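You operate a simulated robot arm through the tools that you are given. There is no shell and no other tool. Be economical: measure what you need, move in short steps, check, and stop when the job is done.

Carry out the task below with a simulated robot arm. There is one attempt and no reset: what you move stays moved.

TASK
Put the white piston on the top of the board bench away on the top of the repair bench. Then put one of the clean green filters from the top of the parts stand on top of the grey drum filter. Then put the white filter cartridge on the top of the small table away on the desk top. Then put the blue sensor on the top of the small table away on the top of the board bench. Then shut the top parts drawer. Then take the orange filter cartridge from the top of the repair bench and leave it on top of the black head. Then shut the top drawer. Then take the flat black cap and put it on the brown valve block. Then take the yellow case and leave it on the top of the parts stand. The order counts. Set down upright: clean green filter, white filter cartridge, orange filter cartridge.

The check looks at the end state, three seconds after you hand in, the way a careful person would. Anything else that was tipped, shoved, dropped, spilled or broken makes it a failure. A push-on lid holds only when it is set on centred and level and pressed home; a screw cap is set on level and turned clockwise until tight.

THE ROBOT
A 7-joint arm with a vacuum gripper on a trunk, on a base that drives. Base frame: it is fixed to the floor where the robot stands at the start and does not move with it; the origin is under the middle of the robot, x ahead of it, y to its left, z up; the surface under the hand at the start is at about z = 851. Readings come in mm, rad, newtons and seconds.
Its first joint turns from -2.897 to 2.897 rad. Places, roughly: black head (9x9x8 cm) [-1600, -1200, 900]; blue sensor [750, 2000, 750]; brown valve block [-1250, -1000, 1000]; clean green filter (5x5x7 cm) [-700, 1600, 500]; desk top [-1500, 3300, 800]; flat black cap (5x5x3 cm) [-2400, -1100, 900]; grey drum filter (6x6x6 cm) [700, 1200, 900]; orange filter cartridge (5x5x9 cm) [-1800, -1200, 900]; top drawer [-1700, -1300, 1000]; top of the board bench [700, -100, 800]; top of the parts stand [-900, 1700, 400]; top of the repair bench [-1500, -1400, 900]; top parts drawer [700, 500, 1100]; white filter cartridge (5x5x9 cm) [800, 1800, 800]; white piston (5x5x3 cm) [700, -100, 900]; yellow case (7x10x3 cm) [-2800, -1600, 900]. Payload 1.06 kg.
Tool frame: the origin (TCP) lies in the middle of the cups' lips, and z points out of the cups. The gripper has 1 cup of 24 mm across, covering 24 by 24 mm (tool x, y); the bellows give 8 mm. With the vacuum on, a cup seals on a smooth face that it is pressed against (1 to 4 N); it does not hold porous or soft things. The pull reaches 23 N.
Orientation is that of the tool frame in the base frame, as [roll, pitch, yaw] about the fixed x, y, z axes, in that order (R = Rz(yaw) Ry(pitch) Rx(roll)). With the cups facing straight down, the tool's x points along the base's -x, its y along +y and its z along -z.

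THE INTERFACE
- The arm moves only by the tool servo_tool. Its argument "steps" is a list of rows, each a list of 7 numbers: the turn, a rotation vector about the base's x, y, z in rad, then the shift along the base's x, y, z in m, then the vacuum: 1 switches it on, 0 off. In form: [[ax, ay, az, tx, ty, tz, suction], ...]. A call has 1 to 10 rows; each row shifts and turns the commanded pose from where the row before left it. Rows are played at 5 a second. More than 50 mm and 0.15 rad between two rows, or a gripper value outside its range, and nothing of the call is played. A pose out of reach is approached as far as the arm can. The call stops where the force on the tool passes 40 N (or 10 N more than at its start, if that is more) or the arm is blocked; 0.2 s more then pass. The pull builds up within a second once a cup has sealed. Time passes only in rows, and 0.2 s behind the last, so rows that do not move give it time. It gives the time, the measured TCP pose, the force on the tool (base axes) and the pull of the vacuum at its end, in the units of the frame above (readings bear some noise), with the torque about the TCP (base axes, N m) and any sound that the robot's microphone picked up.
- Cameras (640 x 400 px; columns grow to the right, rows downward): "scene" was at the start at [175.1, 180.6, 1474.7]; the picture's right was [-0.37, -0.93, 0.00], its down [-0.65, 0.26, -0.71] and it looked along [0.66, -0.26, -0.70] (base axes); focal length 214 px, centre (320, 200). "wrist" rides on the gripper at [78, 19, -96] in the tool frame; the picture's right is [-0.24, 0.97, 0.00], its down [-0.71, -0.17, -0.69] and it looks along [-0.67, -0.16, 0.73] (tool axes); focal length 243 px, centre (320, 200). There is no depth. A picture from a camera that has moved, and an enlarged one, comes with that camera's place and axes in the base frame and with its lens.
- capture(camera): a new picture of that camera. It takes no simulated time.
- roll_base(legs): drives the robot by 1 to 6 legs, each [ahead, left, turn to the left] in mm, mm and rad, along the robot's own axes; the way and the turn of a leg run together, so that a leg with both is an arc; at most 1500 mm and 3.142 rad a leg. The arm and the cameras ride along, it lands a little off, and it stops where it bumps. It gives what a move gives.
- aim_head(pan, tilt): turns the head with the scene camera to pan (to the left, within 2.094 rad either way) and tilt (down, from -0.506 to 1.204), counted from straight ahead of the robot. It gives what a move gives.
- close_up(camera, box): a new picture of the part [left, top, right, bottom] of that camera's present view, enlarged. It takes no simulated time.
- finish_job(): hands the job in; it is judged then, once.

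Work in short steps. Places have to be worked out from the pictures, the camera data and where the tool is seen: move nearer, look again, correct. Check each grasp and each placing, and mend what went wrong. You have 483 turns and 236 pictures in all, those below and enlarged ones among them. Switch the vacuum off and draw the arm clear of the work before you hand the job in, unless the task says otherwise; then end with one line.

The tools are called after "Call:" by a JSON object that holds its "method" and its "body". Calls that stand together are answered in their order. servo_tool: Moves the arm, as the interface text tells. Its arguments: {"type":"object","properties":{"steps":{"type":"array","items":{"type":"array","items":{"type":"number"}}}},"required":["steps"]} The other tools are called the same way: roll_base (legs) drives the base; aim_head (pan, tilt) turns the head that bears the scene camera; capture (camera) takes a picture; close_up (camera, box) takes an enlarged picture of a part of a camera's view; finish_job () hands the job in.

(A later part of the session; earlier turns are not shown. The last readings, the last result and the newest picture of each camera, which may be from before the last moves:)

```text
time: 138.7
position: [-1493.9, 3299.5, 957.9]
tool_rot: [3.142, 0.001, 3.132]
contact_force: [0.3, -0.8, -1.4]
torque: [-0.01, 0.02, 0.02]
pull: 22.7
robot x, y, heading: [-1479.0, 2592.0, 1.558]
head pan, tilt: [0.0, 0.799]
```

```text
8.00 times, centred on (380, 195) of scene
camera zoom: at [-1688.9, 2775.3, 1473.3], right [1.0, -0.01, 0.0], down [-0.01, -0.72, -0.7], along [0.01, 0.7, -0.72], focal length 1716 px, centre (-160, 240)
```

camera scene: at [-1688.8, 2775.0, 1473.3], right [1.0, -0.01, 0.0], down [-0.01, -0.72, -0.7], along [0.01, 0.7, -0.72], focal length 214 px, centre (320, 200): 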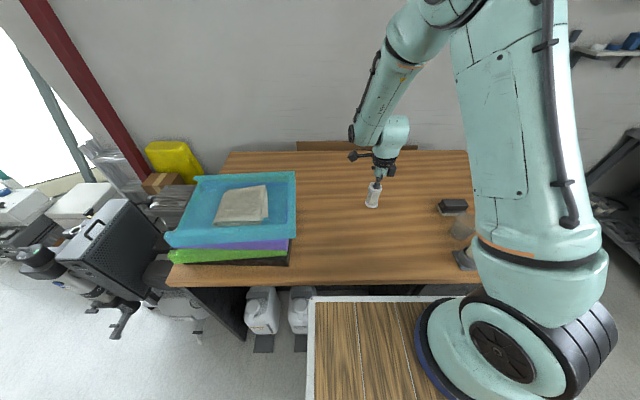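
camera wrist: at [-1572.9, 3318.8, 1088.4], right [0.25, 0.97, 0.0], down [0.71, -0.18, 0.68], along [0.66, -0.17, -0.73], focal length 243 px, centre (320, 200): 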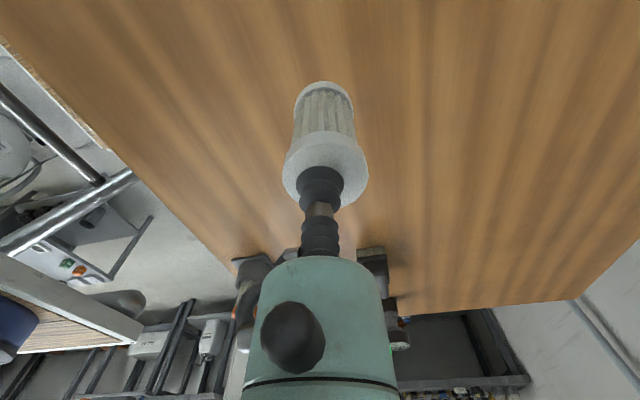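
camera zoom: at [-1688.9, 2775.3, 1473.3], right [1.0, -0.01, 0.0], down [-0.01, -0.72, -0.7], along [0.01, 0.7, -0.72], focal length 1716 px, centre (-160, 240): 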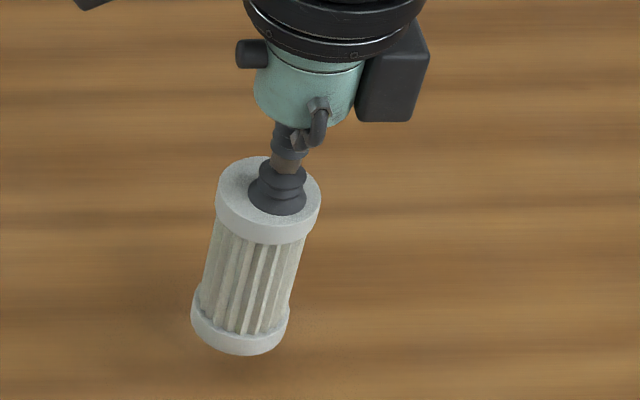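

A gap remains; lower with 4 mm steps, checking force.

Call:
{"method": "servo_tool", "body": {"steps": [[0, 0, 0, 0, 0, -0.005, 1], [0, 0, 0, 0, 0, -0.005, 1], [0, 0, 0, 0, 0, -0.003, 1]]}}

Call:
{"method": "servo_tool", "body": {"steps": [[0, 0, 0, 0, 0, -0.003, 1], [0, 0, 0, 0, 0, -0.002, 1]]}}

Call:
{"method": "close_up", "body": {"camera": "scene", "box": [340, 170, 420, 220]}}

```text
time: 139.5
position: [-1495.2, 3300.9, 944.7]
tool_rot: [-3.14, -0.002, 3.132]
contact_force: [-0.6, -0.7, -1.9]
torque: [0.0, -0.02, -0.01]
pull: 23.0
robot x, y, heading: [-1477.7, 2592.0, 1.56]
head pan, tilt: [0.0, 0.799]
```

```text
time: 140.1
position: [-1495.3, 3300.5, 940.3]
tool_rot: [3.141, 0.0, 3.132]
contact_force: [0.2, -0.4, -0.6]
torque: [-0.01, 0.03, -0.01]
pull: 23.1
robot x, y, heading: [-1481.4, 2592.8, 1.561]
head pan, tilt: [0.0, 0.799]
```

```text
8.00 times, centred on (380, 195) of scene
camera zoom: at [-1689.0, 2775.4, 1473.2], right [1.0, -0.01, 0.0], down [-0.01, -0.72, -0.7], along [0.01, 0.7, -0.72], focal length 1716 px, centre (-160, 240)
```

zoom: 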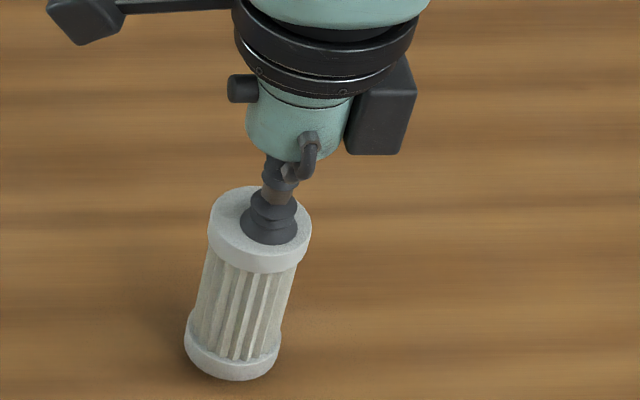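

Shadow nearing the base. Continue in 3 mm steps.

Call:
{"method": "servo_tool", "body": {"steps": [[0, 0, 0, 0, 0, -0.003, 1], [0, 0, 0, 0, 0, -0.003, 1], [0, 0, 0, 0, 0, 0, 1]]}}

Call:
{"method": "servo_tool", "body": {"steps": [[0, 0, 0, 0, 0, -0.002, 1], [0, 0, 0, 0, 0, -0.002, 1], [0, 0, 0, 0, 0, 0, 1]]}}

Call:
{"method": "servo_tool", "body": {"steps": [[0, 0, 0, 0, 0, -0.002, 1], [0, 0, 0, 0, 0, 0, 1]]}}

Call:
{"method": "close_up", "body": {"camera": "scene", "box": [340, 170, 420, 220]}}

```text
time: 140.9
position: [-1495.0, 3300.2, 934.7]
tool_rot: [-3.141, 0.0, 3.134]
contact_force: [0.3, -0.1, -2.4]
torque: [-0.03, -0.02, -0.03]
pull: 23.0
robot x, y, heading: [-1482.2, 2595.1, 1.563]
head pan, tilt: [0.0, 0.799]
```

```text
time: 141.7
position: [-1495.0, 3301.6, 929.9]
tool_rot: [-3.141, -0.001, 3.13]
contact_force: [0.8, -0.4, 1.3]
torque: [-0.01, 0.0, -0.02]
pull: 23.3
robot x, y, heading: [-1478.8, 2590.3, 1.56]
head pan, tilt: [0.0, 0.799]
```

```text
time: 142.3
position: [-1495.0, 3299.7, 929.2]
tool_rot: [3.141, -0.001, 3.131]
contact_force: [0.9, -1.5, 10.0]
torque: [0.02, -0.01, -0.05]
pull: 22.8
robot x, y, heading: [-1482.4, 2592.6, 1.56]
head pan, tilt: [0.0, 0.799]
```

```text
8.00 times, centred on (380, 195) of scene
camera zoom: at [-1688.9, 2775.0, 1473.3], right [1.0, -0.01, 0.0], down [-0.01, -0.72, -0.7], along [0.01, 0.7, -0.72], focal length 1716 px, centre (-160, 240)
```

zoom: 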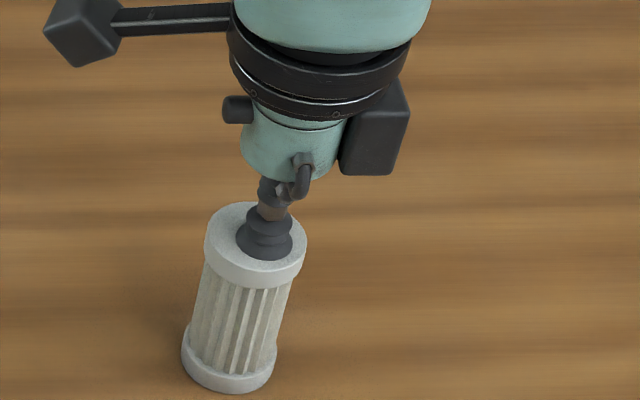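

Contact (10 N). Ease off, release and lift.

Call:
{"method": "servo_tool", "body": {"steps": [[0, 0, 0, 0, 0, 0.0015, 1], [0, 0, 0, 0, 0, 0, 0], [0, 0, 0, 0, 0, 0, 0], [0, 0, 0, 0, 0, 0, 0], [0, 0, 0, 0, 0, 0.003, 0], [0, 0, 0, 0, 0, 0.005, 0], [0, 0, 0, 0, 0, 0.03, 0], [0, 0, 0, 0, 0, 0.045, 0], [0, 0, 0, 0, 0, 0.045, 0], [0, 0, 0, 0, 0, 0.045, 0]]}}

Call:
{"method": "servo_tool", "body": {"steps": [[0, 0, 0, 0, -0.02, 0.045, 0], [0, 0, 0, 0, -0.03, 0.04, 0], [0, 0, 0, 0, -0.04, 0.03, 0], [0, 0, 0, 0, -0.045, 0.02, 0], [0, 0, 0, 0, -0.045, 0, 0]]}}

Call:
{"method": "capture", "body": {"camera": "scene"}}

```text
time: 144.5
position: [-1496.9, 3301.0, 1103.5]
tool_rot: [3.14, 0.0, 3.132]
contact_force: [0.2, 0.8, 0.0]
torque: [-0.02, 0.0, 0.0]
pull: 0.1
robot x, y, heading: [-1479.6, 2590.1, 1.56]
head pan, tilt: [0.0, 0.799]
```

```text
time: 145.7
position: [-1494.2, 3121.2, 1237.1]
tool_rot: [3.141, 0.0, 3.131]
contact_force: [-0.9, -0.2, -0.7]
torque: [-0.02, 0.03, -0.04]
pull: 0.1
robot x, y, heading: [-1480.1, 2590.2, 1.562]
head pan, tilt: [0.0, 0.799]
```

```text
160 pictures are left
camera scene: at [-1689.1, 2776.1, 1473.1], right [1.0, -0.01, 0.0], down [-0.01, -0.72, -0.7], along [0.01, 0.7, -0.72], focal length 214 px, centre (320, 200)
```

scene: 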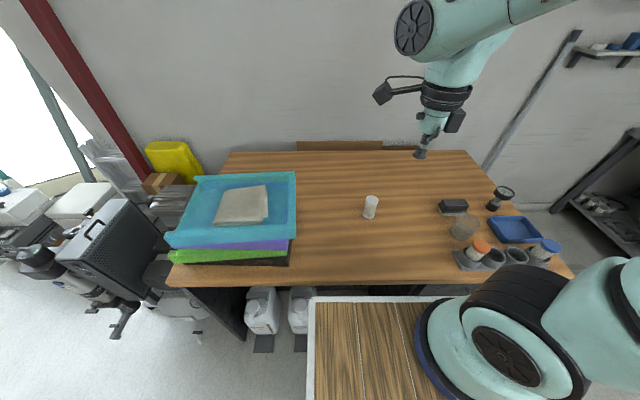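

Cartridge stands on the desk. Drive back to the small table for the blue sensor.

Call:
{"method": "roll_base", "body": {"legs": [[0, -1275, 0], [-450, 0, 0], [0, 0, -1.561], [0, -210, 0], [125, 0, 0]]}}

Call:
{"method": "capture", "body": {"camera": "scene"}}

Call:
{"method": "capture", "body": {"camera": "wrist"}}

```text
time: 160.3
position: [432.7, 1927.7, 1237.3]
tool_rot: [3.14, -0.001, 1.561]
contact_force: [-0.3, -0.6, 0.5]
torque: [-0.01, 0.02, 0.0]
pull: 0.1
robot x, y, heading: [-98.1, 1914.4, -0.01]
head pan, tilt: [0.0, 0.799]
```

```text
159 pictures are left
camera scene: at [86.2, 2122.8, 1473.2], right [-0.01, -1.0, 0.0], down [-0.72, 0.01, -0.7], along [0.7, -0.01, -0.72], focal length 214 px, centre (320, 200)
```

scene: 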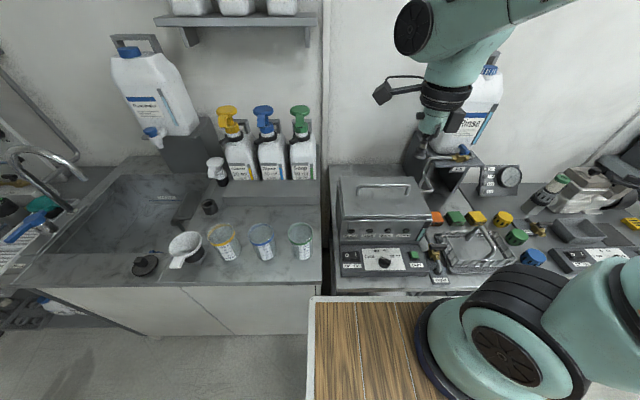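

```text
158 pictures are left
camera wrist: at [451.5, 2005.2, 1332.5], right [0.97, -0.24, 0.0], down [-0.18, -0.71, 0.68], along [-0.17, -0.66, -0.73], focal length 243 px, centre (320, 200)
```

wrist: 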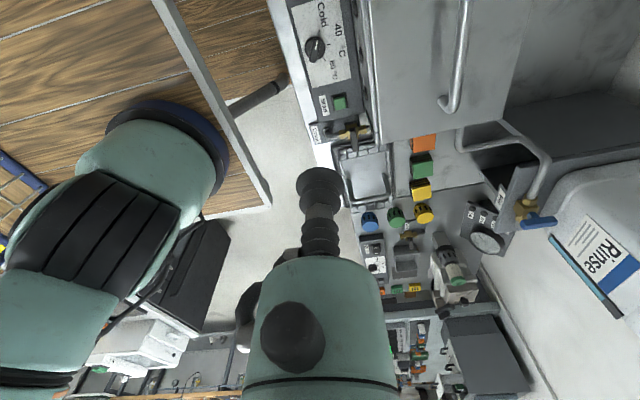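

The camera side (+y) is over clear table behind the bath, so I keep the orientation and move the hand out to above the sensor.

Call:
{"method": "servo_tool", "body": {"steps": [[0, 0, 0, 0.042, 0.002, 0, 0], [0, 0, 0, 0.042, 0.002, 0, 0], [0, 0, 0, 0.042, 0.002, 0, 0], [0, 0, 0, 0.042, 0.002, 0, 0], [0, 0, 0, 0.042, 0.002, 0, 0], [0, 0, 0, 0.042, 0.002, 0, 0], [0, 0, 0, 0.042, 0.002, 0, 0], [0, 0, 0, 0.042, 0.002, 0, 0], [0, 0, 0, 0.042, 0.002, -0.02, 0]]}}

Call:
{"method": "capture", "body": {"camera": "wrist"}}

```text
time: 162.3
position: [809.3, 1946.6, 1218.6]
tool_rot: [3.139, 0.0, 1.562]
contact_force: [-0.6, -0.3, 0.8]
torque: [0.01, -0.01, -0.01]
pull: 0.0
robot x, y, heading: [-97.6, 1917.6, -0.01]
head pan, tilt: [0.0, 0.799]
```

```text
157 pictures are left
camera wrist: at [828.6, 2023.3, 1313.6], right [0.97, -0.24, 0.0], down [-0.18, -0.71, 0.68], along [-0.17, -0.66, -0.73], focal length 243 px, centre (320, 200)
```

wrist: 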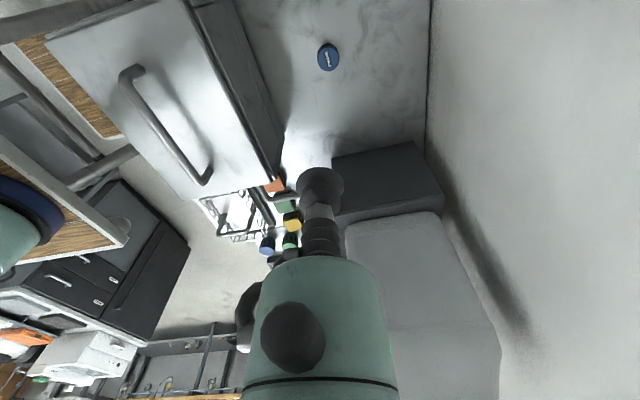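

Sensor around (813,1905); descend for a closer look.

Call:
{"method": "servo_tool", "body": {"steps": [[0, 0, 0, 0, 0, -0.045, 0], [0, 0, 0, 0, 0, -0.045, 0], [0, 0, 0, 0, 0, -0.045, 0], [0, 0, 0, 0, 0, -0.045, 0], [0, 0, 0, 0, 0, -0.04, 0]]}}

Call:
{"method": "capture", "body": {"camera": "wrist"}}

```text
time: 163.5
position: [810.2, 1944.4, 996.6]
tool_rot: [3.14, 0.001, 1.561]
contact_force: [-0.3, -0.5, 0.0]
torque: [-0.02, -0.01, -0.04]
pull: 0.0
robot x, y, heading: [-96.0, 1912.6, -0.006]
head pan, tilt: [0.0, 0.799]
```

```text
156 pictures are left
camera wrist: at [829.0, 2021.7, 1092.8], right [0.97, -0.24, 0.0], down [-0.18, -0.71, 0.68], along [-0.17, -0.66, -0.73], focal length 243 px, centre (320, 200)
```

wrist: 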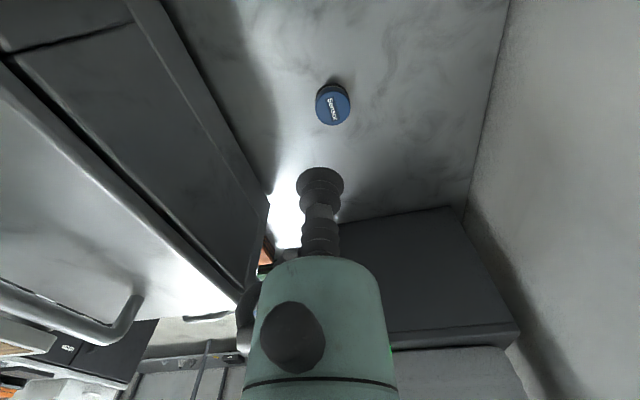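

Sensor about 40 mm across near (816,1912). Centre over it and go down to z≈890 to refine.

Call:
{"method": "servo_tool", "body": {"steps": [[0, 0, 0, 0.006, -0.032, 0, 0], [0, 0, 0, 0, 0, -0.045, 0], [0, 0, 0, 0, 0, -0.045, 0], [0, 0, 0, 0, 0, -0.017, 0]]}}

Call:
{"method": "close_up", "body": {"camera": "wrist", "box": [240, 70, 400, 170]}}

Call:
{"method": "capture", "body": {"camera": "scene"}}

```text
time: 164.5
position: [817.1, 1914.2, 890.0]
tool_rot: [3.141, 0.002, 1.559]
contact_force: [-0.1, 0.4, 0.3]
torque: [0.0, -0.01, 0.01]
pull: 0.0
robot x, y, heading: [-97.2, 1915.2, -0.007]
head pan, tilt: [0.0, 0.799]
```

```text
4.00 times, centred on (320, 120) of wrist
camera zoom: at [835.6, 1990.6, 985.2], right [0.97, -0.24, 0.0], down [-0.18, -0.71, 0.68], along [-0.17, -0.66, -0.73], focal length 970 px, centre (320, 520)
```

zoom: 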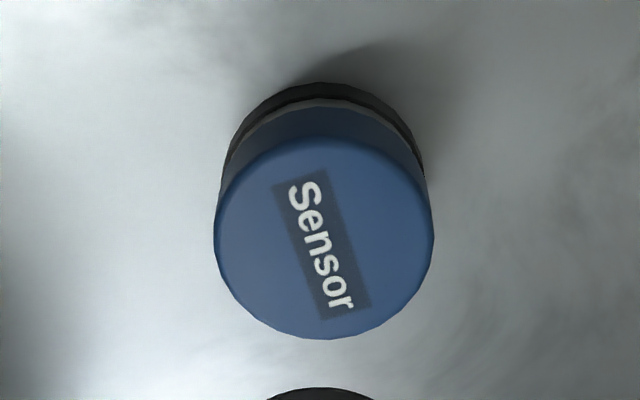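

```text
154 pictures are left
camera scene: at [86.0, 2122.8, 1473.3], right [-0.01, -1.0, 0.0], down [-0.72, 0.01, -0.7], along [0.7, -0.01, -0.72], focal length 214 px, centre (320, 200)
```

scene: 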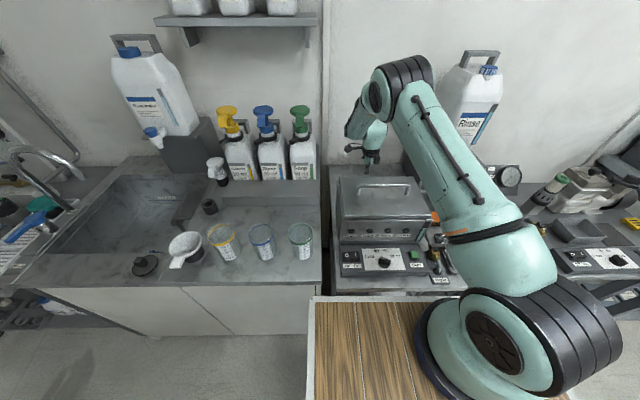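

Nearly centred. Descend with vacuum on.

Call:
{"method": "servo_tool", "body": {"steps": [[0, 0, 0, -0.0005, -0.002, -0.03, 1], [0, 0, 0, 0, 0, -0.012, 1], [0, 0, 0, 0, 0, -0.005, 1], [0, 0, 0, 0, 0, -0.004, 1], [0, 0, 0, 0, 0, -0.003, 1], [0, 0, 0, 0, 0, 0, 1]]}}

```text
time: 165.9
position: [816.9, 1911.8, 837.4]
tool_rot: [-3.141, 0.0, 1.562]
contact_force: [-0.1, -0.9, 0.7]
torque: [-0.02, 0.0, -0.02]
pull: 0.1
robot x, y, heading: [-96.7, 1916.7, -0.009]
head pan, tilt: [0.0, 0.799]
```

Call:
{"method": "servo_tool", "body": {"steps": [[0, 0, 0, 0, 0, -0.003, 1], [0, 0, 0, 0, 0, -0.003, 1], [0, 0, 0, 0, 0, -0.003, 1], [0, 0, 0, 0, 0, 0, 1]]}}

Call:
{"method": "close_up", "body": {"camera": "wrist", "box": [240, 110, 400, 210]}}

```text
time: 166.9
position: [814.8, 1913.2, 827.9]
tool_rot: [3.141, 0.001, 1.561]
contact_force: [-0.3, -0.2, 0.2]
torque: [0.03, -0.01, 0.03]
pull: 22.8
robot x, y, heading: [-96.0, 1915.9, -0.01]
head pan, tilt: [0.0, 0.799]
```

```text
4.00 times, centred on (320, 160) of wrist
camera zoom: at [834.7, 1989.5, 922.4], right [0.97, -0.24, 0.0], down [-0.18, -0.71, 0.68], along [-0.17, -0.66, -0.73], focal length 970 px, centre (320, 360)
```

zoom: 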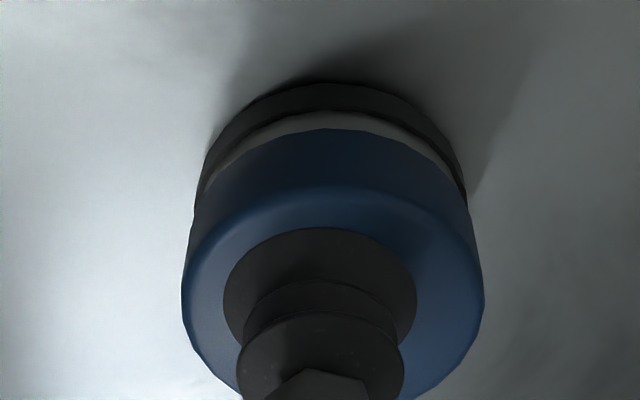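

Sealed. Lift and retract.

Call:
{"method": "servo_tool", "body": {"steps": [[0, 0, 0, 0, 0, 0.01, 1], [0, 0, 0, 0, 0, 0.03, 1], [0, 0, 0, 0, 0, 0.045, 1], [0, 0, 0, 0, 0, 0.045, 1], [0, 0, 0, 0, 0, 0.045, 1], [0, 0, 0, 0, 0, 0.045, 1], [0, 0, 0, 0, 0, 0.045, 1], [0, 0, 0, -0.02, 0, 0.045, 1], [0, 0, 0, -0.02, 0, 0.045, 1], [0, 0, 0, -0.03, 0, 0.035, 1]]}}

Call:
{"method": "servo_tool", "body": {"steps": [[0, 0, 0.145, -0.04, 0, 0.01, 1], [0, 0, 0.145, -0.04, 0, 0.01, 1], [0, 0, 0.145, -0.04, 0, 0.005, 1], [0, 0, 0.145, -0.04, 0, 0, 1], [0, 0, 0.145, -0.035, 0, 0, 1], [0, 0, 0.145, -0.035, 0, 0, 1], [0, 0, 0.145, -0.02, 0, 0, 1], [0, 0, 0.145, 0, 0, 0, 1], [0, 0, 0.145, 0, 0, 0, 1], [0, 0, 0.145, 0, 0, 0, 1]]}}

Call:
{"method": "capture", "body": {"camera": "wrist"}}

```text
time: 169.1
position: [744.9, 1913.0, 1216.5]
tool_rot: [-3.139, 0.0, 1.56]
contact_force: [0.8, 1.3, -0.9]
torque: [-0.02, 0.06, 0.02]
pull: 22.5
robot x, y, heading: [-97.0, 1913.9, -0.01]
head pan, tilt: [0.0, 0.799]
```

```text
time: 171.3
position: [495.6, 1912.8, 1243.8]
tool_rot: [-3.141, -0.001, 3.015]
contact_force: [0.3, 0.5, -0.7]
torque: [0.0, -0.03, 0.03]
pull: 22.4
robot x, y, heading: [-92.4, 1914.6, -0.016]
head pan, tilt: [0.0, 0.799]
```

```text
152 pictures are left
camera wrist: at [420.3, 1940.1, 1337.9], right [0.36, 0.93, 0.0], down [0.68, -0.26, 0.68], along [0.64, -0.24, -0.73], focal length 243 px, centre (320, 200)
```

wrist: 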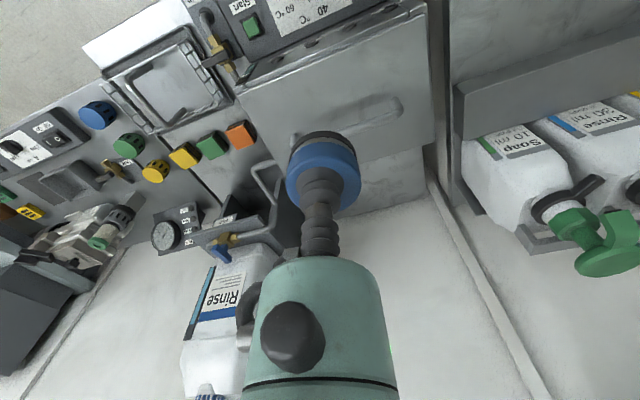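

Sensor held. Strafe back along the benches to y≈200, which covers both the sensor spot and the parts drawer.

Call:
{"method": "roll_base", "body": {"legs": [[-40, 0, 0.013], [0, -1200, 0], [0, -515, 0], [60, 0, 0]]}}

Call:
{"method": "capture", "body": {"camera": "scene"}}

Call:
{"method": "capture", "body": {"camera": "wrist"}}

```text
time: 181.0
position: [523.0, 213.1, 1242.9]
tool_rot: [-3.141, -0.001, 3.027]
contact_force: [0.7, 0.1, 0.7]
torque: [0.03, 0.04, 0.01]
pull: 22.7
robot x, y, heading: [-67.6, 206.6, 0.005]
head pan, tilt: [0.0, 0.799]
```

```text
151 pictures are left
camera scene: at [109.7, 417.0, 1473.2], right [0.01, -1.0, 0.0], down [-0.72, 0.0, -0.7], along [0.7, 0.0, -0.72], focal length 214 px, centre (320, 200)
```

scene: 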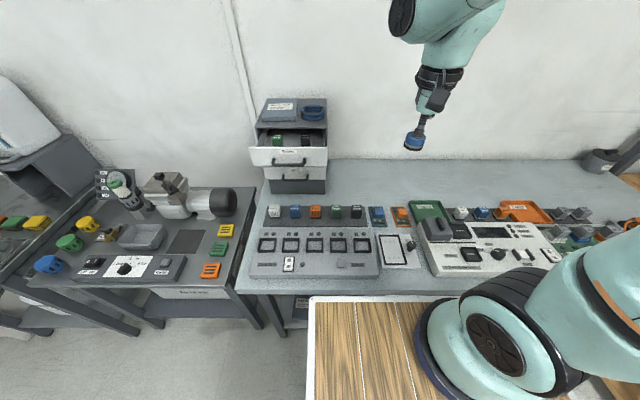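

```text
150 pictures are left
camera wrist: at [446.8, 239.7, 1337.8], right [0.34, 0.94, 0.0], down [0.68, -0.25, 0.68], along [0.64, -0.24, -0.73], focal length 243 px, centre (320, 200)
```

wrist: 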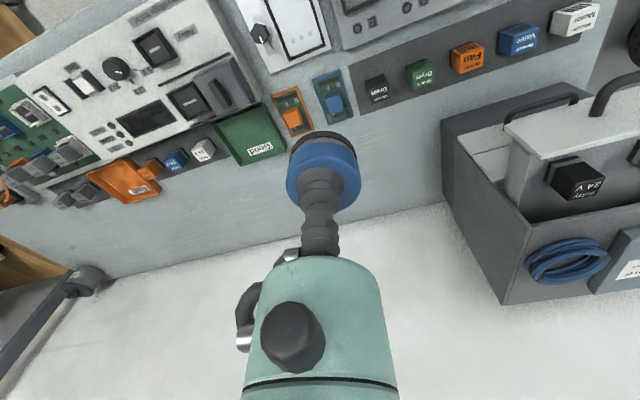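

Bare bench strip behind the boards; I'll set the sensor at about (765,60). Move over and down to z≈960.

Call:
{"method": "servo_tool", "body": {"steps": [[0, 0, 0.1, 0.035, -0.022, 0, 1], [0, 0, 0, 0.035, -0.022, 0, 1], [0, 0, 0, 0.035, -0.022, 0, 1], [0, 0, 0, 0.035, -0.022, -0.02, 1], [0, 0, 0, 0.035, -0.022, -0.02, 1], [0, 0, 0, 0.035, -0.022, -0.02, 1], [0, 0, 0, 0.032, -0.021, -0.02, 1]]}}

Call:
{"method": "servo_tool", "body": {"steps": [[0, 0, 0, 0, 0, -0.045, 1], [0, 0, 0, 0, 0, -0.045, 1], [0, 0, 0, 0, 0, -0.045, 1], [0, 0, 0, 0, 0, -0.045, 1], [0, 0, 0, 0, 0, -0.045, 1], [0, 0, 0, 0, 0, -0.025, 1]]}}

Call:
{"method": "capture", "body": {"camera": "wrist"}}

```text
time: 182.6
position: [765.6, 60.6, 1163.1]
tool_rot: [3.14, 0.0, 3.128]
contact_force: [-0.2, 0.1, -0.3]
torque: [-0.01, -0.04, 0.0]
pull: 23.0
robot x, y, heading: [-69.9, 205.2, 0.007]
head pan, tilt: [0.0, 0.799]
```

```text
time: 184.0
position: [763.9, 61.1, 913.4]
tool_rot: [3.141, -0.001, 3.127]
contact_force: [0.1, 0.9, -0.4]
torque: [-0.02, 0.01, 0.0]
pull: 23.1
robot x, y, heading: [-70.3, 207.2, 0.007]
head pan, tilt: [0.0, 0.799]
```

```text
149 pictures are left
camera wrist: at [685.7, 79.6, 1007.7], right [0.25, 0.97, 0.0], down [0.71, -0.18, 0.68], along [0.66, -0.17, -0.73], focal length 243 px, centre (320, 200)
```

wrist: 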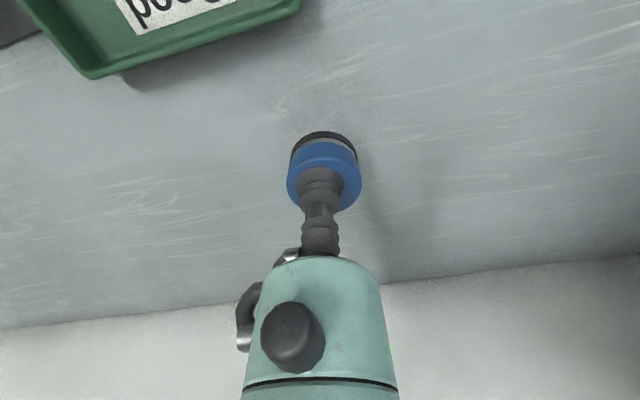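

Clear area beneath. Lower in small steps.

Call:
{"method": "servo_tool", "body": {"steps": [[0, 0, 0, 0, 0, -0.012, 1], [0, 0, 0, 0, 0, -0.006, 1], [0, 0, 0, 0, 0, -0.003, 1], [0, 0, 0, 0, 0, -0.002, 1], [0, 0, 0, 0, 0, 0, 1]]}}

Call:
{"method": "servo_tool", "body": {"steps": [[0, 0, 0, 0, 0, -0.002, 1], [0, 0, 0, 0, 0, -0.002, 1], [0, 0, 0, 0, 0, 0, 1]]}}

Call:
{"method": "servo_tool", "body": {"steps": [[0, 0, 0, 0, 0, -0.002, 1], [0, 0, 0, 0, 0, 0, 1]]}}

```text
time: 185.2
position: [764.6, 59.8, 889.9]
tool_rot: [-3.14, 0.0, 3.128]
contact_force: [-0.3, 0.3, -0.7]
torque: [0.01, 0.03, -0.02]
pull: 22.6
robot x, y, heading: [-69.1, 205.1, 0.005]
head pan, tilt: [0.0, 0.799]
```

```text
time: 186.0
position: [765.1, 61.0, 885.8]
tool_rot: [3.142, 0.0, 3.127]
contact_force: [0.1, -0.5, -0.2]
torque: [0.01, 0.0, -0.03]
pull: 22.7
robot x, y, heading: [-66.6, 203.5, -0.001]
head pan, tilt: [0.0, 0.799]
```

```text
time: 186.6
position: [765.0, 60.5, 885.3]
tool_rot: [3.141, 0.0, 3.127]
contact_force: [-0.3, 0.0, -0.2]
torque: [0.0, -0.03, -0.02]
pull: 23.0
robot x, y, heading: [-66.1, 207.1, 0.004]
head pan, tilt: [0.0, 0.799]
```

Not touching yet; continue.

Call:
{"method": "servo_tool", "body": {"steps": [[0, 0, 0, 0, 0, -0.002, 1], [0, 0, 0, 0, 0, 0, 1]]}}

Call:
{"method": "servo_tool", "body": {"steps": [[0, 0, 0, 0, 0, -0.002, 1], [0, 0, 0, 0, 0, 0, 1]]}}

```text
time: 187.2
position: [764.2, 59.7, 882.3]
tool_rot: [-3.141, 0.0, 3.128]
contact_force: [0.1, 0.1, -0.8]
torque: [0.02, 0.0, 0.0]
pull: 23.0
robot x, y, heading: [-69.8, 203.6, 0.009]
head pan, tilt: [0.0, 0.799]
```

```text
time: 187.8
position: [765.2, 59.3, 880.1]
tool_rot: [-3.141, 0.0, 3.127]
contact_force: [-0.2, -0.5, 0.6]
torque: [-0.03, -0.02, 0.02]
pull: 22.2
robot x, y, heading: [-68.8, 200.6, 0.004]
head pan, tilt: [0.0, 0.799]
```

Call:
{"method": "servo_tool", "body": {"steps": [[0, 0, 0, 0, 0, -0.002, 1], [0, 0, 0, 0, 0, 0, 1]]}}

Call:
{"method": "servo_tool", "body": {"steps": [[0, 0, 0, 0, 0, -0.001, 1], [0, 0, 0, 0, 0, 0, 1]]}}

```text
time: 188.4
position: [764.4, 60.0, 877.3]
tool_rot: [3.142, -0.001, 3.127]
contact_force: [-0.1, 0.3, -0.2]
torque: [-0.01, 0.02, 0.0]
pull: 23.2
robot x, y, heading: [-65.8, 205.0, 0.005]
head pan, tilt: [0.0, 0.799]
```

```text
time: 189.0
position: [764.0, 59.9, 876.2]
tool_rot: [3.141, 0.001, 3.127]
contact_force: [0.8, 0.0, -0.5]
torque: [0.0, -0.02, -0.02]
pull: 22.8
robot x, y, heading: [-71.1, 205.4, 0.005]
head pan, tilt: [0.0, 0.799]
```

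Call:
{"method": "close_up", "body": {"camera": "wrist", "box": [240, 100, 400, 200]}}

Call:
{"method": "servo_tool", "body": {"steps": [[0, 0, 0, 0, 0, -0.002, 1], [0, 0, 0, 0, 0, 0, 1]]}}

Call:
{"method": "servo_tool", "body": {"steps": [[0, 0, 0, 0, 0, -0.002, 1], [0, 0, 0, 0, 0, 0, 1]]}}

```text
4.00 times, centred on (320, 150) of wrist
camera zoom: at [686.2, 78.9, 972.0], right [0.25, 0.97, 0.0], down [0.71, -0.18, 0.68], along [0.66, -0.17, -0.73], focal length 970 px, centre (320, 400)
```

zoom: 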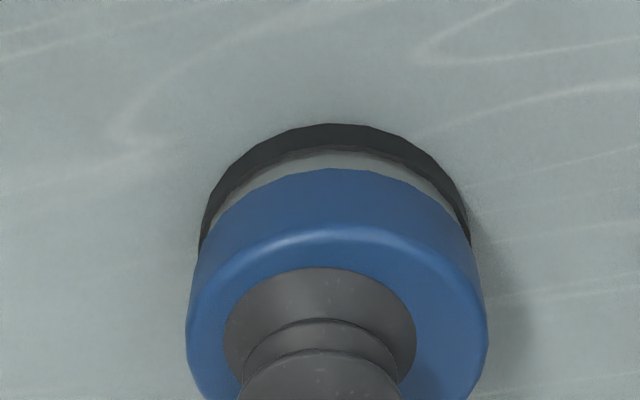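

```text
time: 189.6
position: [764.7, 60.7, 875.7]
tool_rot: [-3.141, 0.0, 3.128]
contact_force: [-1.1, -0.8, 10.2]
torque: [-0.01, 0.03, 0.0]
pull: 22.5
robot x, y, heading: [-63.9, 204.4, 0.008]
head pan, tilt: [0.0, 0.799]
```

```text
time: 190.2
position: [764.6, 60.1, 874.4]
tool_rot: [3.141, 0.0, 3.128]
contact_force: [-0.9, -0.5, 13.1]
torque: [0.04, -0.04, 0.02]
pull: 23.5
robot x, y, heading: [-68.9, 209.8, 0.005]
head pan, tilt: [0.0, 0.799]
```

Contact made. Ease off 2.5 mm, release and lift.

Call:
{"method": "servo_tool", "body": {"steps": [[0, 0, 0, 0, 0, 0.002, 1], [0, 0, 0, 0, 0, 0, 0], [0, 0, 0, 0, 0, 0, 0], [0, 0, 0, 0, 0, 0, 0], [0, 0, 0, 0, 0, 0.004, 0], [0, 0, 0, 0, 0, 0.005, 0], [0, 0, 0, 0, 0, 0.03, 0], [0, 0, 0, 0, 0, 0.045, 0], [0, 0, 0, 0, 0, 0.045, 0], [0, 0, 0, 0, 0, 0.045, 0]]}}

Call:
{"method": "capture", "body": {"camera": "wrist"}}

Call:
{"method": "close_up", "body": {"camera": "scene", "box": [230, 80, 390, 180]}}

```text
time: 192.4
position: [764.1, 60.9, 1049.7]
tool_rot: [-3.141, -0.002, 3.127]
contact_force: [0.9, -0.3, -0.2]
torque: [0.01, -0.01, -0.05]
pull: 0.0
robot x, y, heading: [-68.0, 203.8, 0.008]
head pan, tilt: [0.0, 0.799]
```

```text
147 pictures are left
camera wrist: at [686.4, 79.1, 1143.9], right [0.25, 0.97, 0.0], down [0.71, -0.18, 0.68], along [0.66, -0.17, -0.73], focal length 243 px, centre (320, 200)
```

wrist: 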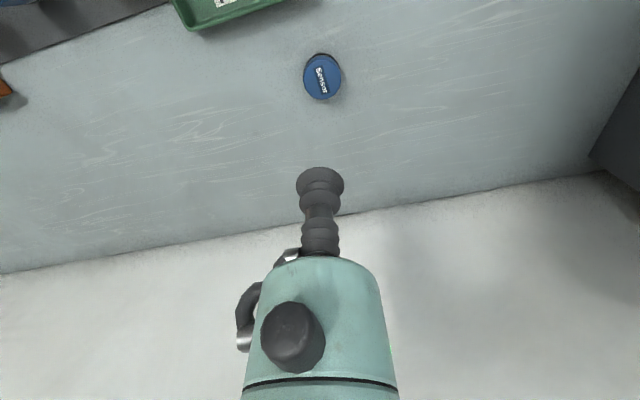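

```text
4.00 times, centred on (310, 130) of scene
camera zoom: at [110.1, 416.9, 1473.2], right [0.01, -1.0, 0.0], down [-0.72, 0.0, -0.7], along [0.7, 0.0, -0.72], focal length 858 px, centre (360, 480)
```

zoom: 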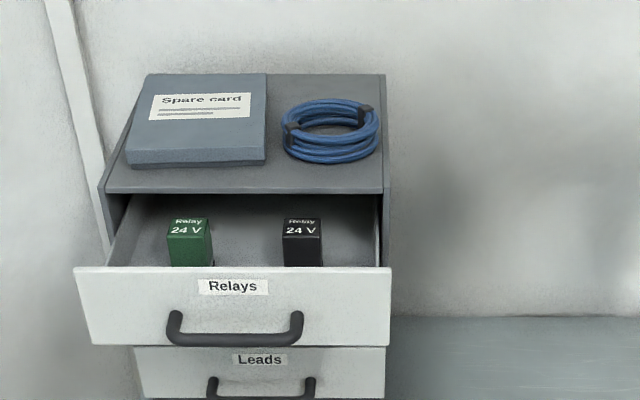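

Sensor placed. Now the "Relays" drawer: I'll go in front of it and look closer for its geometry.

Call:
{"method": "servo_tool", "body": {"steps": [[0, 0, 0, -0.02, 0.02, 0.04, 0], [0, 0, 0, -0.03, 0.02, 0.03, 0], [0, 0, 0, -0.04, 0.02, 0.02, 0], [0, 0, 0, -0.045, 0.02, 0.02, 0], [0, 0, 0, -0.045, 0.02, 0.02, 0], [0, 0, 0, -0.04, 0.03, 0.01, 0], [0, 0, 0, -0.03, 0.04, 0, 0], [0, 0, 0, -0.01, 0.045, 0, 0]]}}

Call:
{"method": "capture", "body": {"camera": "wrist"}}

```text
refused: row 4 steps farther than a row can; nothing moved
```

```text
145 pictures are left
camera wrist: at [686.4, 79.1, 1143.9], right [0.25, 0.97, 0.0], down [0.71, -0.18, 0.68], along [0.66, -0.17, -0.73], focal length 243 px, centre (320, 200)
```

wrist: 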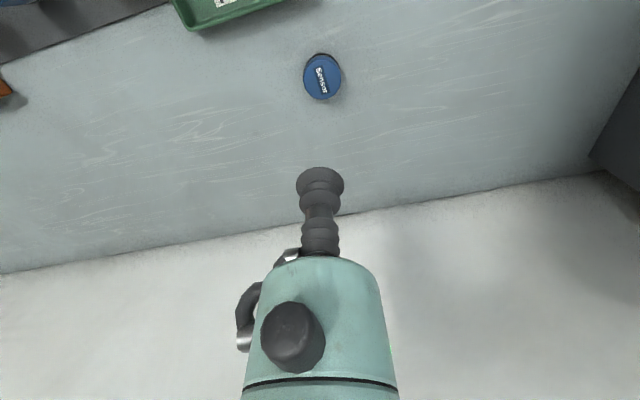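

A row was slightly too long; retry with shorter rows.

Call:
{"method": "servo_tool", "body": {"steps": [[0, 0, 0, -0.02, 0.01, 0.04, 0], [0, 0, 0, -0.03, 0.01, 0.03, 0], [0, 0, 0, -0.04, 0.01, 0.02, 0], [0, 0, 0, -0.04, 0.02, 0.02, 0], [0, 0, 0, -0.04, 0.02, 0.02, 0], [0, 0, 0, -0.04, 0.02, 0.01, 0], [0, 0, 0, -0.04, 0.025, 0, 0], [0, 0, 0, -0.03, 0.035, 0, 0], [0, 0, 0, -0.02, 0.04, 0, 0], [0, 0, 0, -0.01, 0.04, 0, 0]]}}

Call:
{"method": "servo_tool", "body": {"steps": [[0, 0, 0, 0, 0.045, 0, 0], [0, 0, 0, 0, 0.045, 0, 0], [0, 0, 0, 0, 0.045, 0, 0]]}}

Call:
{"method": "capture", "body": {"camera": "wrist"}}

```text
time: 194.6
position: [456.7, 289.5, 1189.4]
tool_rot: [3.141, -0.001, 3.124]
contact_force: [-1.5, 0.3, -0.4]
torque: [0.05, 0.01, -0.02]
pull: 0.0
robot x, y, heading: [-68.9, 206.8, 0.008]
head pan, tilt: [0.0, 0.799]
```

```text
time: 195.4
position: [457.3, 426.3, 1189.0]
tool_rot: [3.141, -0.001, 3.128]
contact_force: [0.4, -0.5, -0.1]
torque: [-0.01, 0.0, -0.02]
pull: 0.0
robot x, y, heading: [-67.3, 203.7, 0.006]
head pan, tilt: [0.0, 0.799]
```

```text
144 pictures are left
camera wrist: at [377.8, 445.0, 1285.2], right [0.25, 0.97, 0.0], down [0.71, -0.18, 0.68], along [0.66, -0.17, -0.73], focal length 243 px, centre (320, 200)
```

wrist: 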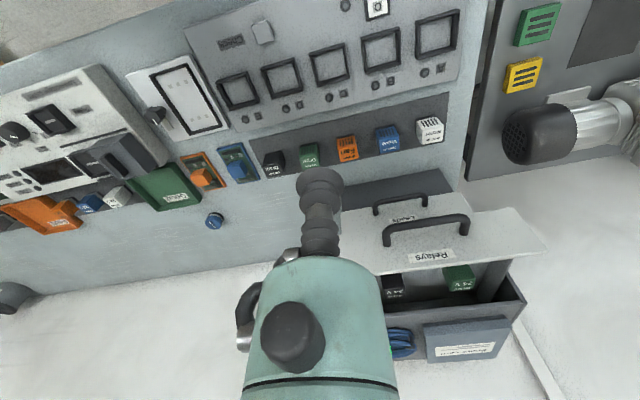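

Label on the drawer front is at about (627,506,1135). I'll back up 170 mm and turn the tool horizontal so the cup can push the panel squarely.

Call:
{"method": "roll_base", "body": {"legs": [[-170, 0, 0]]}}

Call:
{"method": "servo_tool", "body": {"steps": [[0, -0.1428, 0, 0.022, 0.008, -0.005, 0], [0, -0.1428, 0, 0.022, 0.008, -0.005, 0], [0, -0.1428, 0, 0.022, 0.008, -0.005, 0], [0, -0.1428, 0, 0.022, 0.008, -0.005, 0], [0, -0.1428, 0, 0.022, 0.008, -0.005, 0], [0, -0.1428, 0, 0.022, 0.008, -0.005, 0], [0, -0.1428, 0, 0.022, 0.008, -0.005, 0], [0, -0.1428, 0, 0.022, 0.008, -0.005, 0], [0, -0.1428, 0, 0.022, 0.008, -0.005, 0], [0, -0.1428, 0, 0.022, 0.008, -0.005, 0]]}}

Call:
{"method": "servo_tool", "body": {"steps": [[0, -0.1428, 0.014, 0.01, 0, 0, 0], [0, 0, 0, 0, 0, 0, 0]]}}

Call:
{"method": "capture", "body": {"camera": "wrist"}}

Call:
{"method": "capture", "body": {"camera": "scene"}}

```text
time: 196.8
position: [285.5, 425.9, 1189.9]
tool_rot: [3.141, 0.001, 3.125]
contact_force: [0.2, 0.6, 0.0]
torque: [0.05, -0.01, -0.01]
pull: 0.0
robot x, y, heading: [-237.9, 204.8, 0.009]
head pan, tilt: [0.0, 0.799]
```

```text
time: 199.1
position: [506.2, 504.8, 1138.9]
tool_rot: [3.032, 1.429, 3.029]
contact_force: [-0.1, 0.4, 1.3]
torque: [0.01, -0.01, -0.01]
pull: 0.1
robot x, y, heading: [-240.8, 202.6, 0.006]
head pan, tilt: [0.0, 0.799]
```

```text
time: 199.7
position: [515.2, 505.5, 1139.4]
tool_rot: [1.535, 1.557, 1.548]
contact_force: [0.3, -1.0, -0.9]
torque: [0.0, 0.01, -0.02]
pull: 0.1
robot x, y, heading: [-238.8, 205.5, 0.003]
head pan, tilt: [0.0, 0.799]
```

```text
143 pictures are left
camera wrist: at [419.5, 522.2, 1061.3], right [-0.01, 0.97, 0.25], down [-0.68, -0.19, 0.71], along [0.73, -0.16, 0.66], focal length 243 px, centre (320, 200)
```

wrist: 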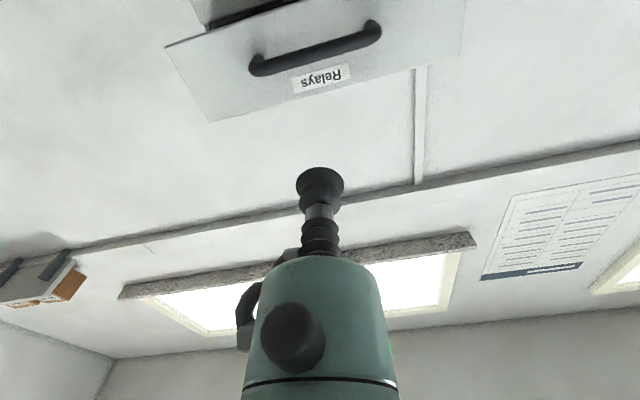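

```text
142 pictures are left
camera scene: at [-61.3, 416.0, 1473.2], right [0.0, -1.0, 0.0], down [-0.72, 0.0, -0.7], along [0.7, 0.0, -0.72], focal length 214 px, centre (320, 200)
```

scene: 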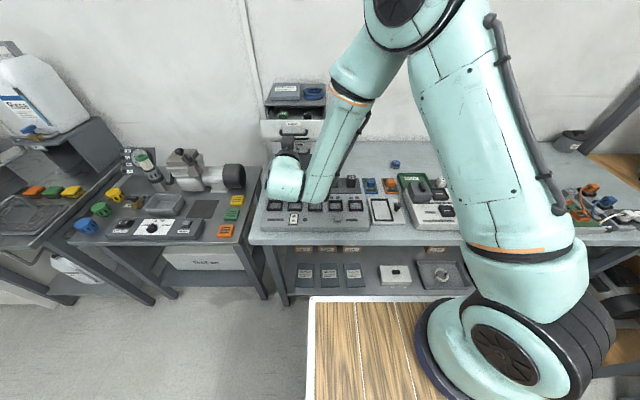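

In this view the label is at z≈1120 and panel top ≈1132; lower the cup to z=1118 and advance.

Call:
{"method": "servo_tool", "body": {"steps": [[0, 0, 0, 0.01, 0.003, -0.021, 0], [0, 0, 0, 0.03, 0, 0, 0], [0, 0, 0, 0.02, 0, 0, 0]]}}

Call:
{"method": "capture", "body": {"camera": "wrist"}}

```text
time: 200.4
position: [574.3, 507.7, 1119.2]
tool_rot: [1.682, 1.557, 1.698]
contact_force: [-0.3, 0.0, 0.5]
torque: [0.04, 0.02, -0.02]
pull: 0.0
robot x, y, heading: [-240.6, 206.9, 0.003]
head pan, tilt: [0.0, 0.799]
```

```text
141 pictures are left
camera wrist: at [479.1, 525.3, 1040.4], right [-0.01, 0.97, 0.25], down [-0.68, -0.19, 0.71], along [0.73, -0.16, 0.66], focal length 243 px, centre (320, 200)
```

wrist: 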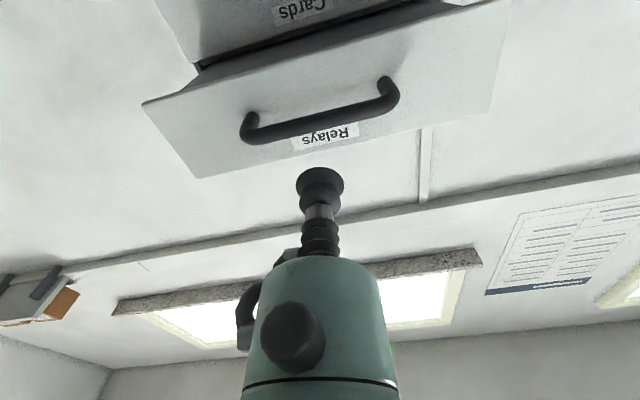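

Label centre ≈(639,511,1123); cup line at 1119 hits panel between handle and top edge. Advance to contact and push.

Call:
{"method": "servo_tool", "body": {"steps": [[0, 0, 0, 0.025, 0.002, 0.001, 0], [0, 0, 0, 0.025, 0, 0, 0], [0, 0, 0, 0.01, 0, 0, 0], [0, 0, 0, 0.005, 0, 0, 0], [0, 0, 0, 0.005, 0, 0, 0]]}}

Call:
{"method": "capture", "body": {"camera": "wrist"}}

```text
time: 201.7
position: [646.5, 508.6, 1120.6]
tool_rot: [1.62, 1.556, 1.635]
contact_force: [-1.6, -0.1, 0.3]
torque: [-0.01, 0.03, 0.01]
pull: 0.0
robot x, y, heading: [-243.2, 203.0, 0.004]
head pan, tilt: [0.0, 0.799]
```

```text
140 pictures are left
camera wrist: at [548.8, 526.7, 1041.7], right [-0.01, 0.97, 0.25], down [-0.68, -0.19, 0.71], along [0.73, -0.16, 0.66], focal length 243 px, centre (320, 200)
```

wrist: 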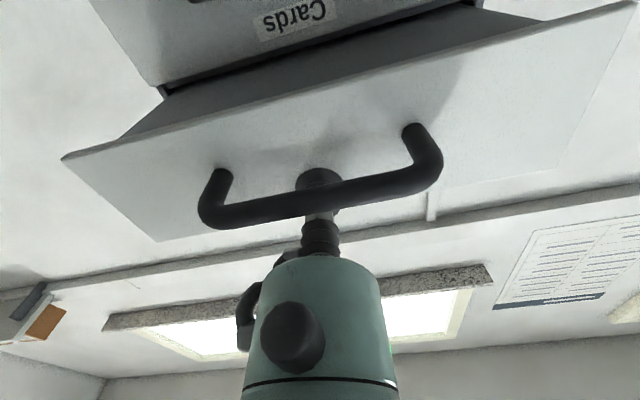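

In contact. Push the drawer in steadily.

Call:
{"method": "servo_tool", "body": {"steps": [[0, 0, 0, 0.008, 0, 0, 0], [0, 0, 0, 0.01, 0, 0, 0], [0, 0, 0, 0.01, 0, 0, 0], [0, 0, 0, 0.01, 0, 0, 0], [0, 0, 0, 0.01, 0, 0, 0]]}}

Call:
{"method": "close_up", "body": {"camera": "scene", "box": [230, 60, 390, 160]}}

```text
time: 202.8
position: [693.1, 509.7, 1120.7]
tool_rot: [1.635, 1.558, 1.65]
contact_force: [-0.6, 0.1, -0.7]
torque: [-0.01, -0.02, 0.01]
pull: 0.1
robot x, y, heading: [-242.0, 206.3, 0.007]
head pan, tilt: [0.0, 0.799]
```

```text
4.00 times, centred on (310, 110) of scene
camera zoom: at [-61.4, 416.0, 1473.2], right [0.0, -1.0, 0.0], down [-0.72, 0.0, -0.7], along [0.7, 0.0, -0.72], focal length 858 px, centre (360, 560)
```

zoom: 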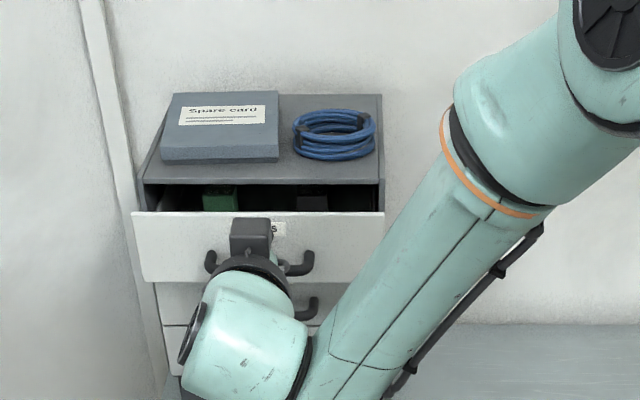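

The drawer slides easily. Keep pushing.

Call:
{"method": "servo_tool", "body": {"steps": [[0, 0, 0, 0.008, 0, 0, 0], [0, 0, 0, 0.008, 0, 0, 0], [0, 0, 0, 0.008, 0, 0, 0], [0, 0, 0, 0.008, 0, 0, 0]]}}

Call:
{"method": "close_up", "body": {"camera": "scene", "box": [230, 60, 390, 160]}}

```text
time: 203.8
position: [725.8, 510.4, 1120.1]
tool_rot: [1.686, 1.557, 1.7]
contact_force: [-0.3, -0.1, -0.2]
torque: [0.0, 0.01, 0.0]
pull: 0.1
robot x, y, heading: [-240.0, 205.1, 0.001]
head pan, tilt: [0.0, 0.799]
```

```text
4.00 times, centred on (310, 110) of scene
camera zoom: at [-61.4, 416.0, 1473.2], right [0.0, -1.0, 0.0], down [-0.72, 0.0, -0.7], along [0.7, 0.0, -0.72], focal length 858 px, centre (360, 560)
```

zoom: 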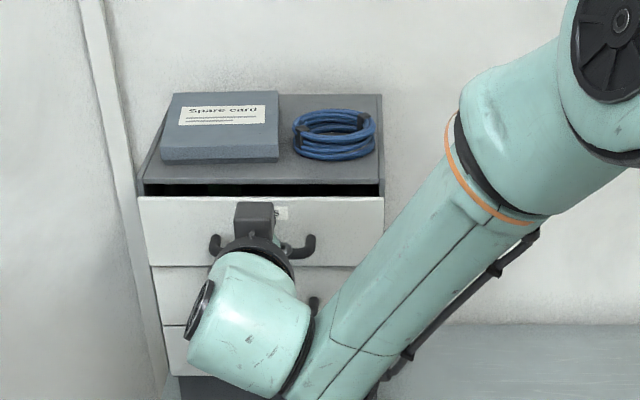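

Call:
{"method": "servo_tool", "body": {"steps": [[0, 0, 0, 0.006, 0, 0, 0], [0, 0, 0, 0.005, 0, 0, 0], [0, 0, 0, 0.005, 0, 0, 0], [0, 0, 0, 0.004, 0, 0, 0]]}}

Call:
{"method": "close_up", "body": {"camera": "scene", "box": [230, 60, 390, 160]}}

```text
time: 204.9
position: [741.8, 510.5, 1120.2]
tool_rot: [1.778, 1.557, 1.794]
contact_force: [-25.3, -8.8, 6.2]
torque: [0.0, 0.13, 0.19]
pull: 0.0
robot x, y, heading: [-238.9, 203.2, -0.0]
head pan, tilt: [0.0, 0.799]
stopped in row 4: the force on the tool passed its limit at 45 N (the readings are from after the stop); the commanded pose is now the measured one
```

```text
4.00 times, centred on (310, 110) of scene
camera zoom: at [-63.4, 415.3, 1473.5], right [0.0, -1.0, 0.0], down [-0.72, 0.0, -0.7], along [0.7, 0.0, -0.72], focal length 858 px, centre (360, 560)
```

zoom: 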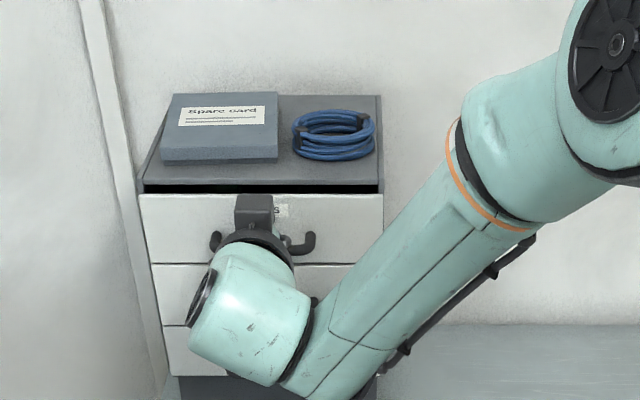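

Hit the stop: drawer closed. Retract and verify.

Call:
{"method": "servo_tool", "body": {"steps": [[0, 0, 0, -0.01, 0, 0, 0], [0, 0, 0, -0.03, 0, 0, 0], [0, 0, 0, -0.04, 0, 0, 0], [0, 0, 0, -0.045, 0, 0, 0], [0, 0, 0, -0.045, 0, 0.01, 0], [0, 0.14, 0, -0.03, -0.01, 0.02, 0], [0, 0.14, 0, -0.02, -0.01, 0.02, 0], [0, 0.14, 0, -0.01, -0.01, 0.02, 0]]}}

Call:
{"method": "servo_tool", "body": {"steps": [[0, 0.1428, 0, -0.005, -0.03, 0.01, 0], [0, 0.1428, 0, -0.005, -0.03, 0.01, 0], [0, 0.1428, 0, -0.005, -0.03, 0.01, 0], [0, 0.1428, 0, -0.005, -0.03, 0.01, 0], [0, 0.1428, 0, -0.005, -0.03, 0.01, 0], [0, 0.1428, 0, 0, -0.03, 0, 0], [0, 0.1428, 0, 0, -0.03, 0, 0], [0, 0.1428, 0, 0, -0.03, 0, 0]]}}

Call:
{"method": "capture", "body": {"camera": "scene"}}

Call:
{"method": "close_up", "body": {"camera": "scene", "box": [230, 60, 390, 160]}}

```text
time: 206.7
position: [512.8, 480.7, 1188.3]
tool_rot: [3.096, 1.142, 3.111]
contact_force: [1.3, 0.6, -0.5]
torque: [-0.02, -0.04, -0.01]
pull: 0.0
robot x, y, heading: [-239.5, 203.7, 0.009]
head pan, tilt: [0.0, 0.799]
```

```text
time: 208.5
position: [488.6, 241.4, 1238.8]
tool_rot: [3.125, 0.003, 3.128]
contact_force: [-0.2, 0.7, 0.2]
torque: [0.0, 0.01, -0.01]
pull: 0.2
robot x, y, heading: [-239.6, 205.5, 0.01]
head pan, tilt: [0.0, 0.799]
```

```text
136 pictures are left
camera scene: at [-62.1, 416.1, 1473.2], right [0.01, -1.0, 0.0], down [-0.72, 0.0, -0.7], along [0.7, 0.0, -0.72], focal length 214 px, centre (320, 200)
```

scene: 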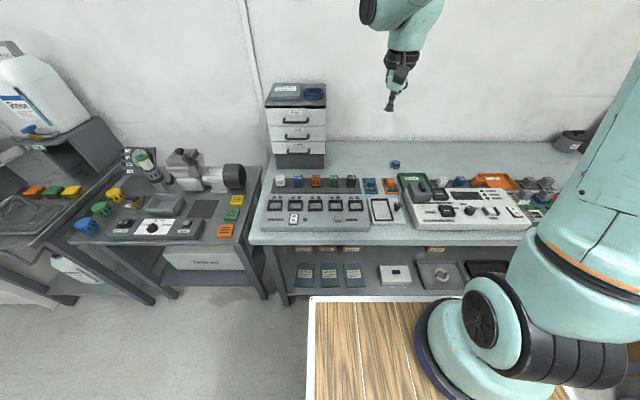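

```text
4.00 times, centred on (310, 110) of scene
camera zoom: at [-62.1, 416.1, 1473.2], right [0.01, -1.0, 0.0], down [-0.72, 0.0, -0.7], along [0.7, 0.0, -0.72], focal length 858 px, centre (360, 560)
```

zoom: 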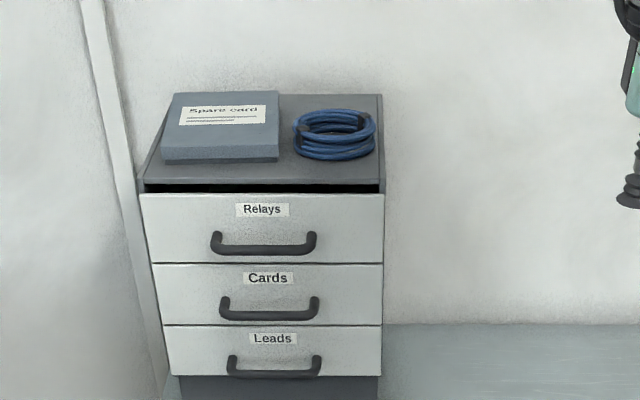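

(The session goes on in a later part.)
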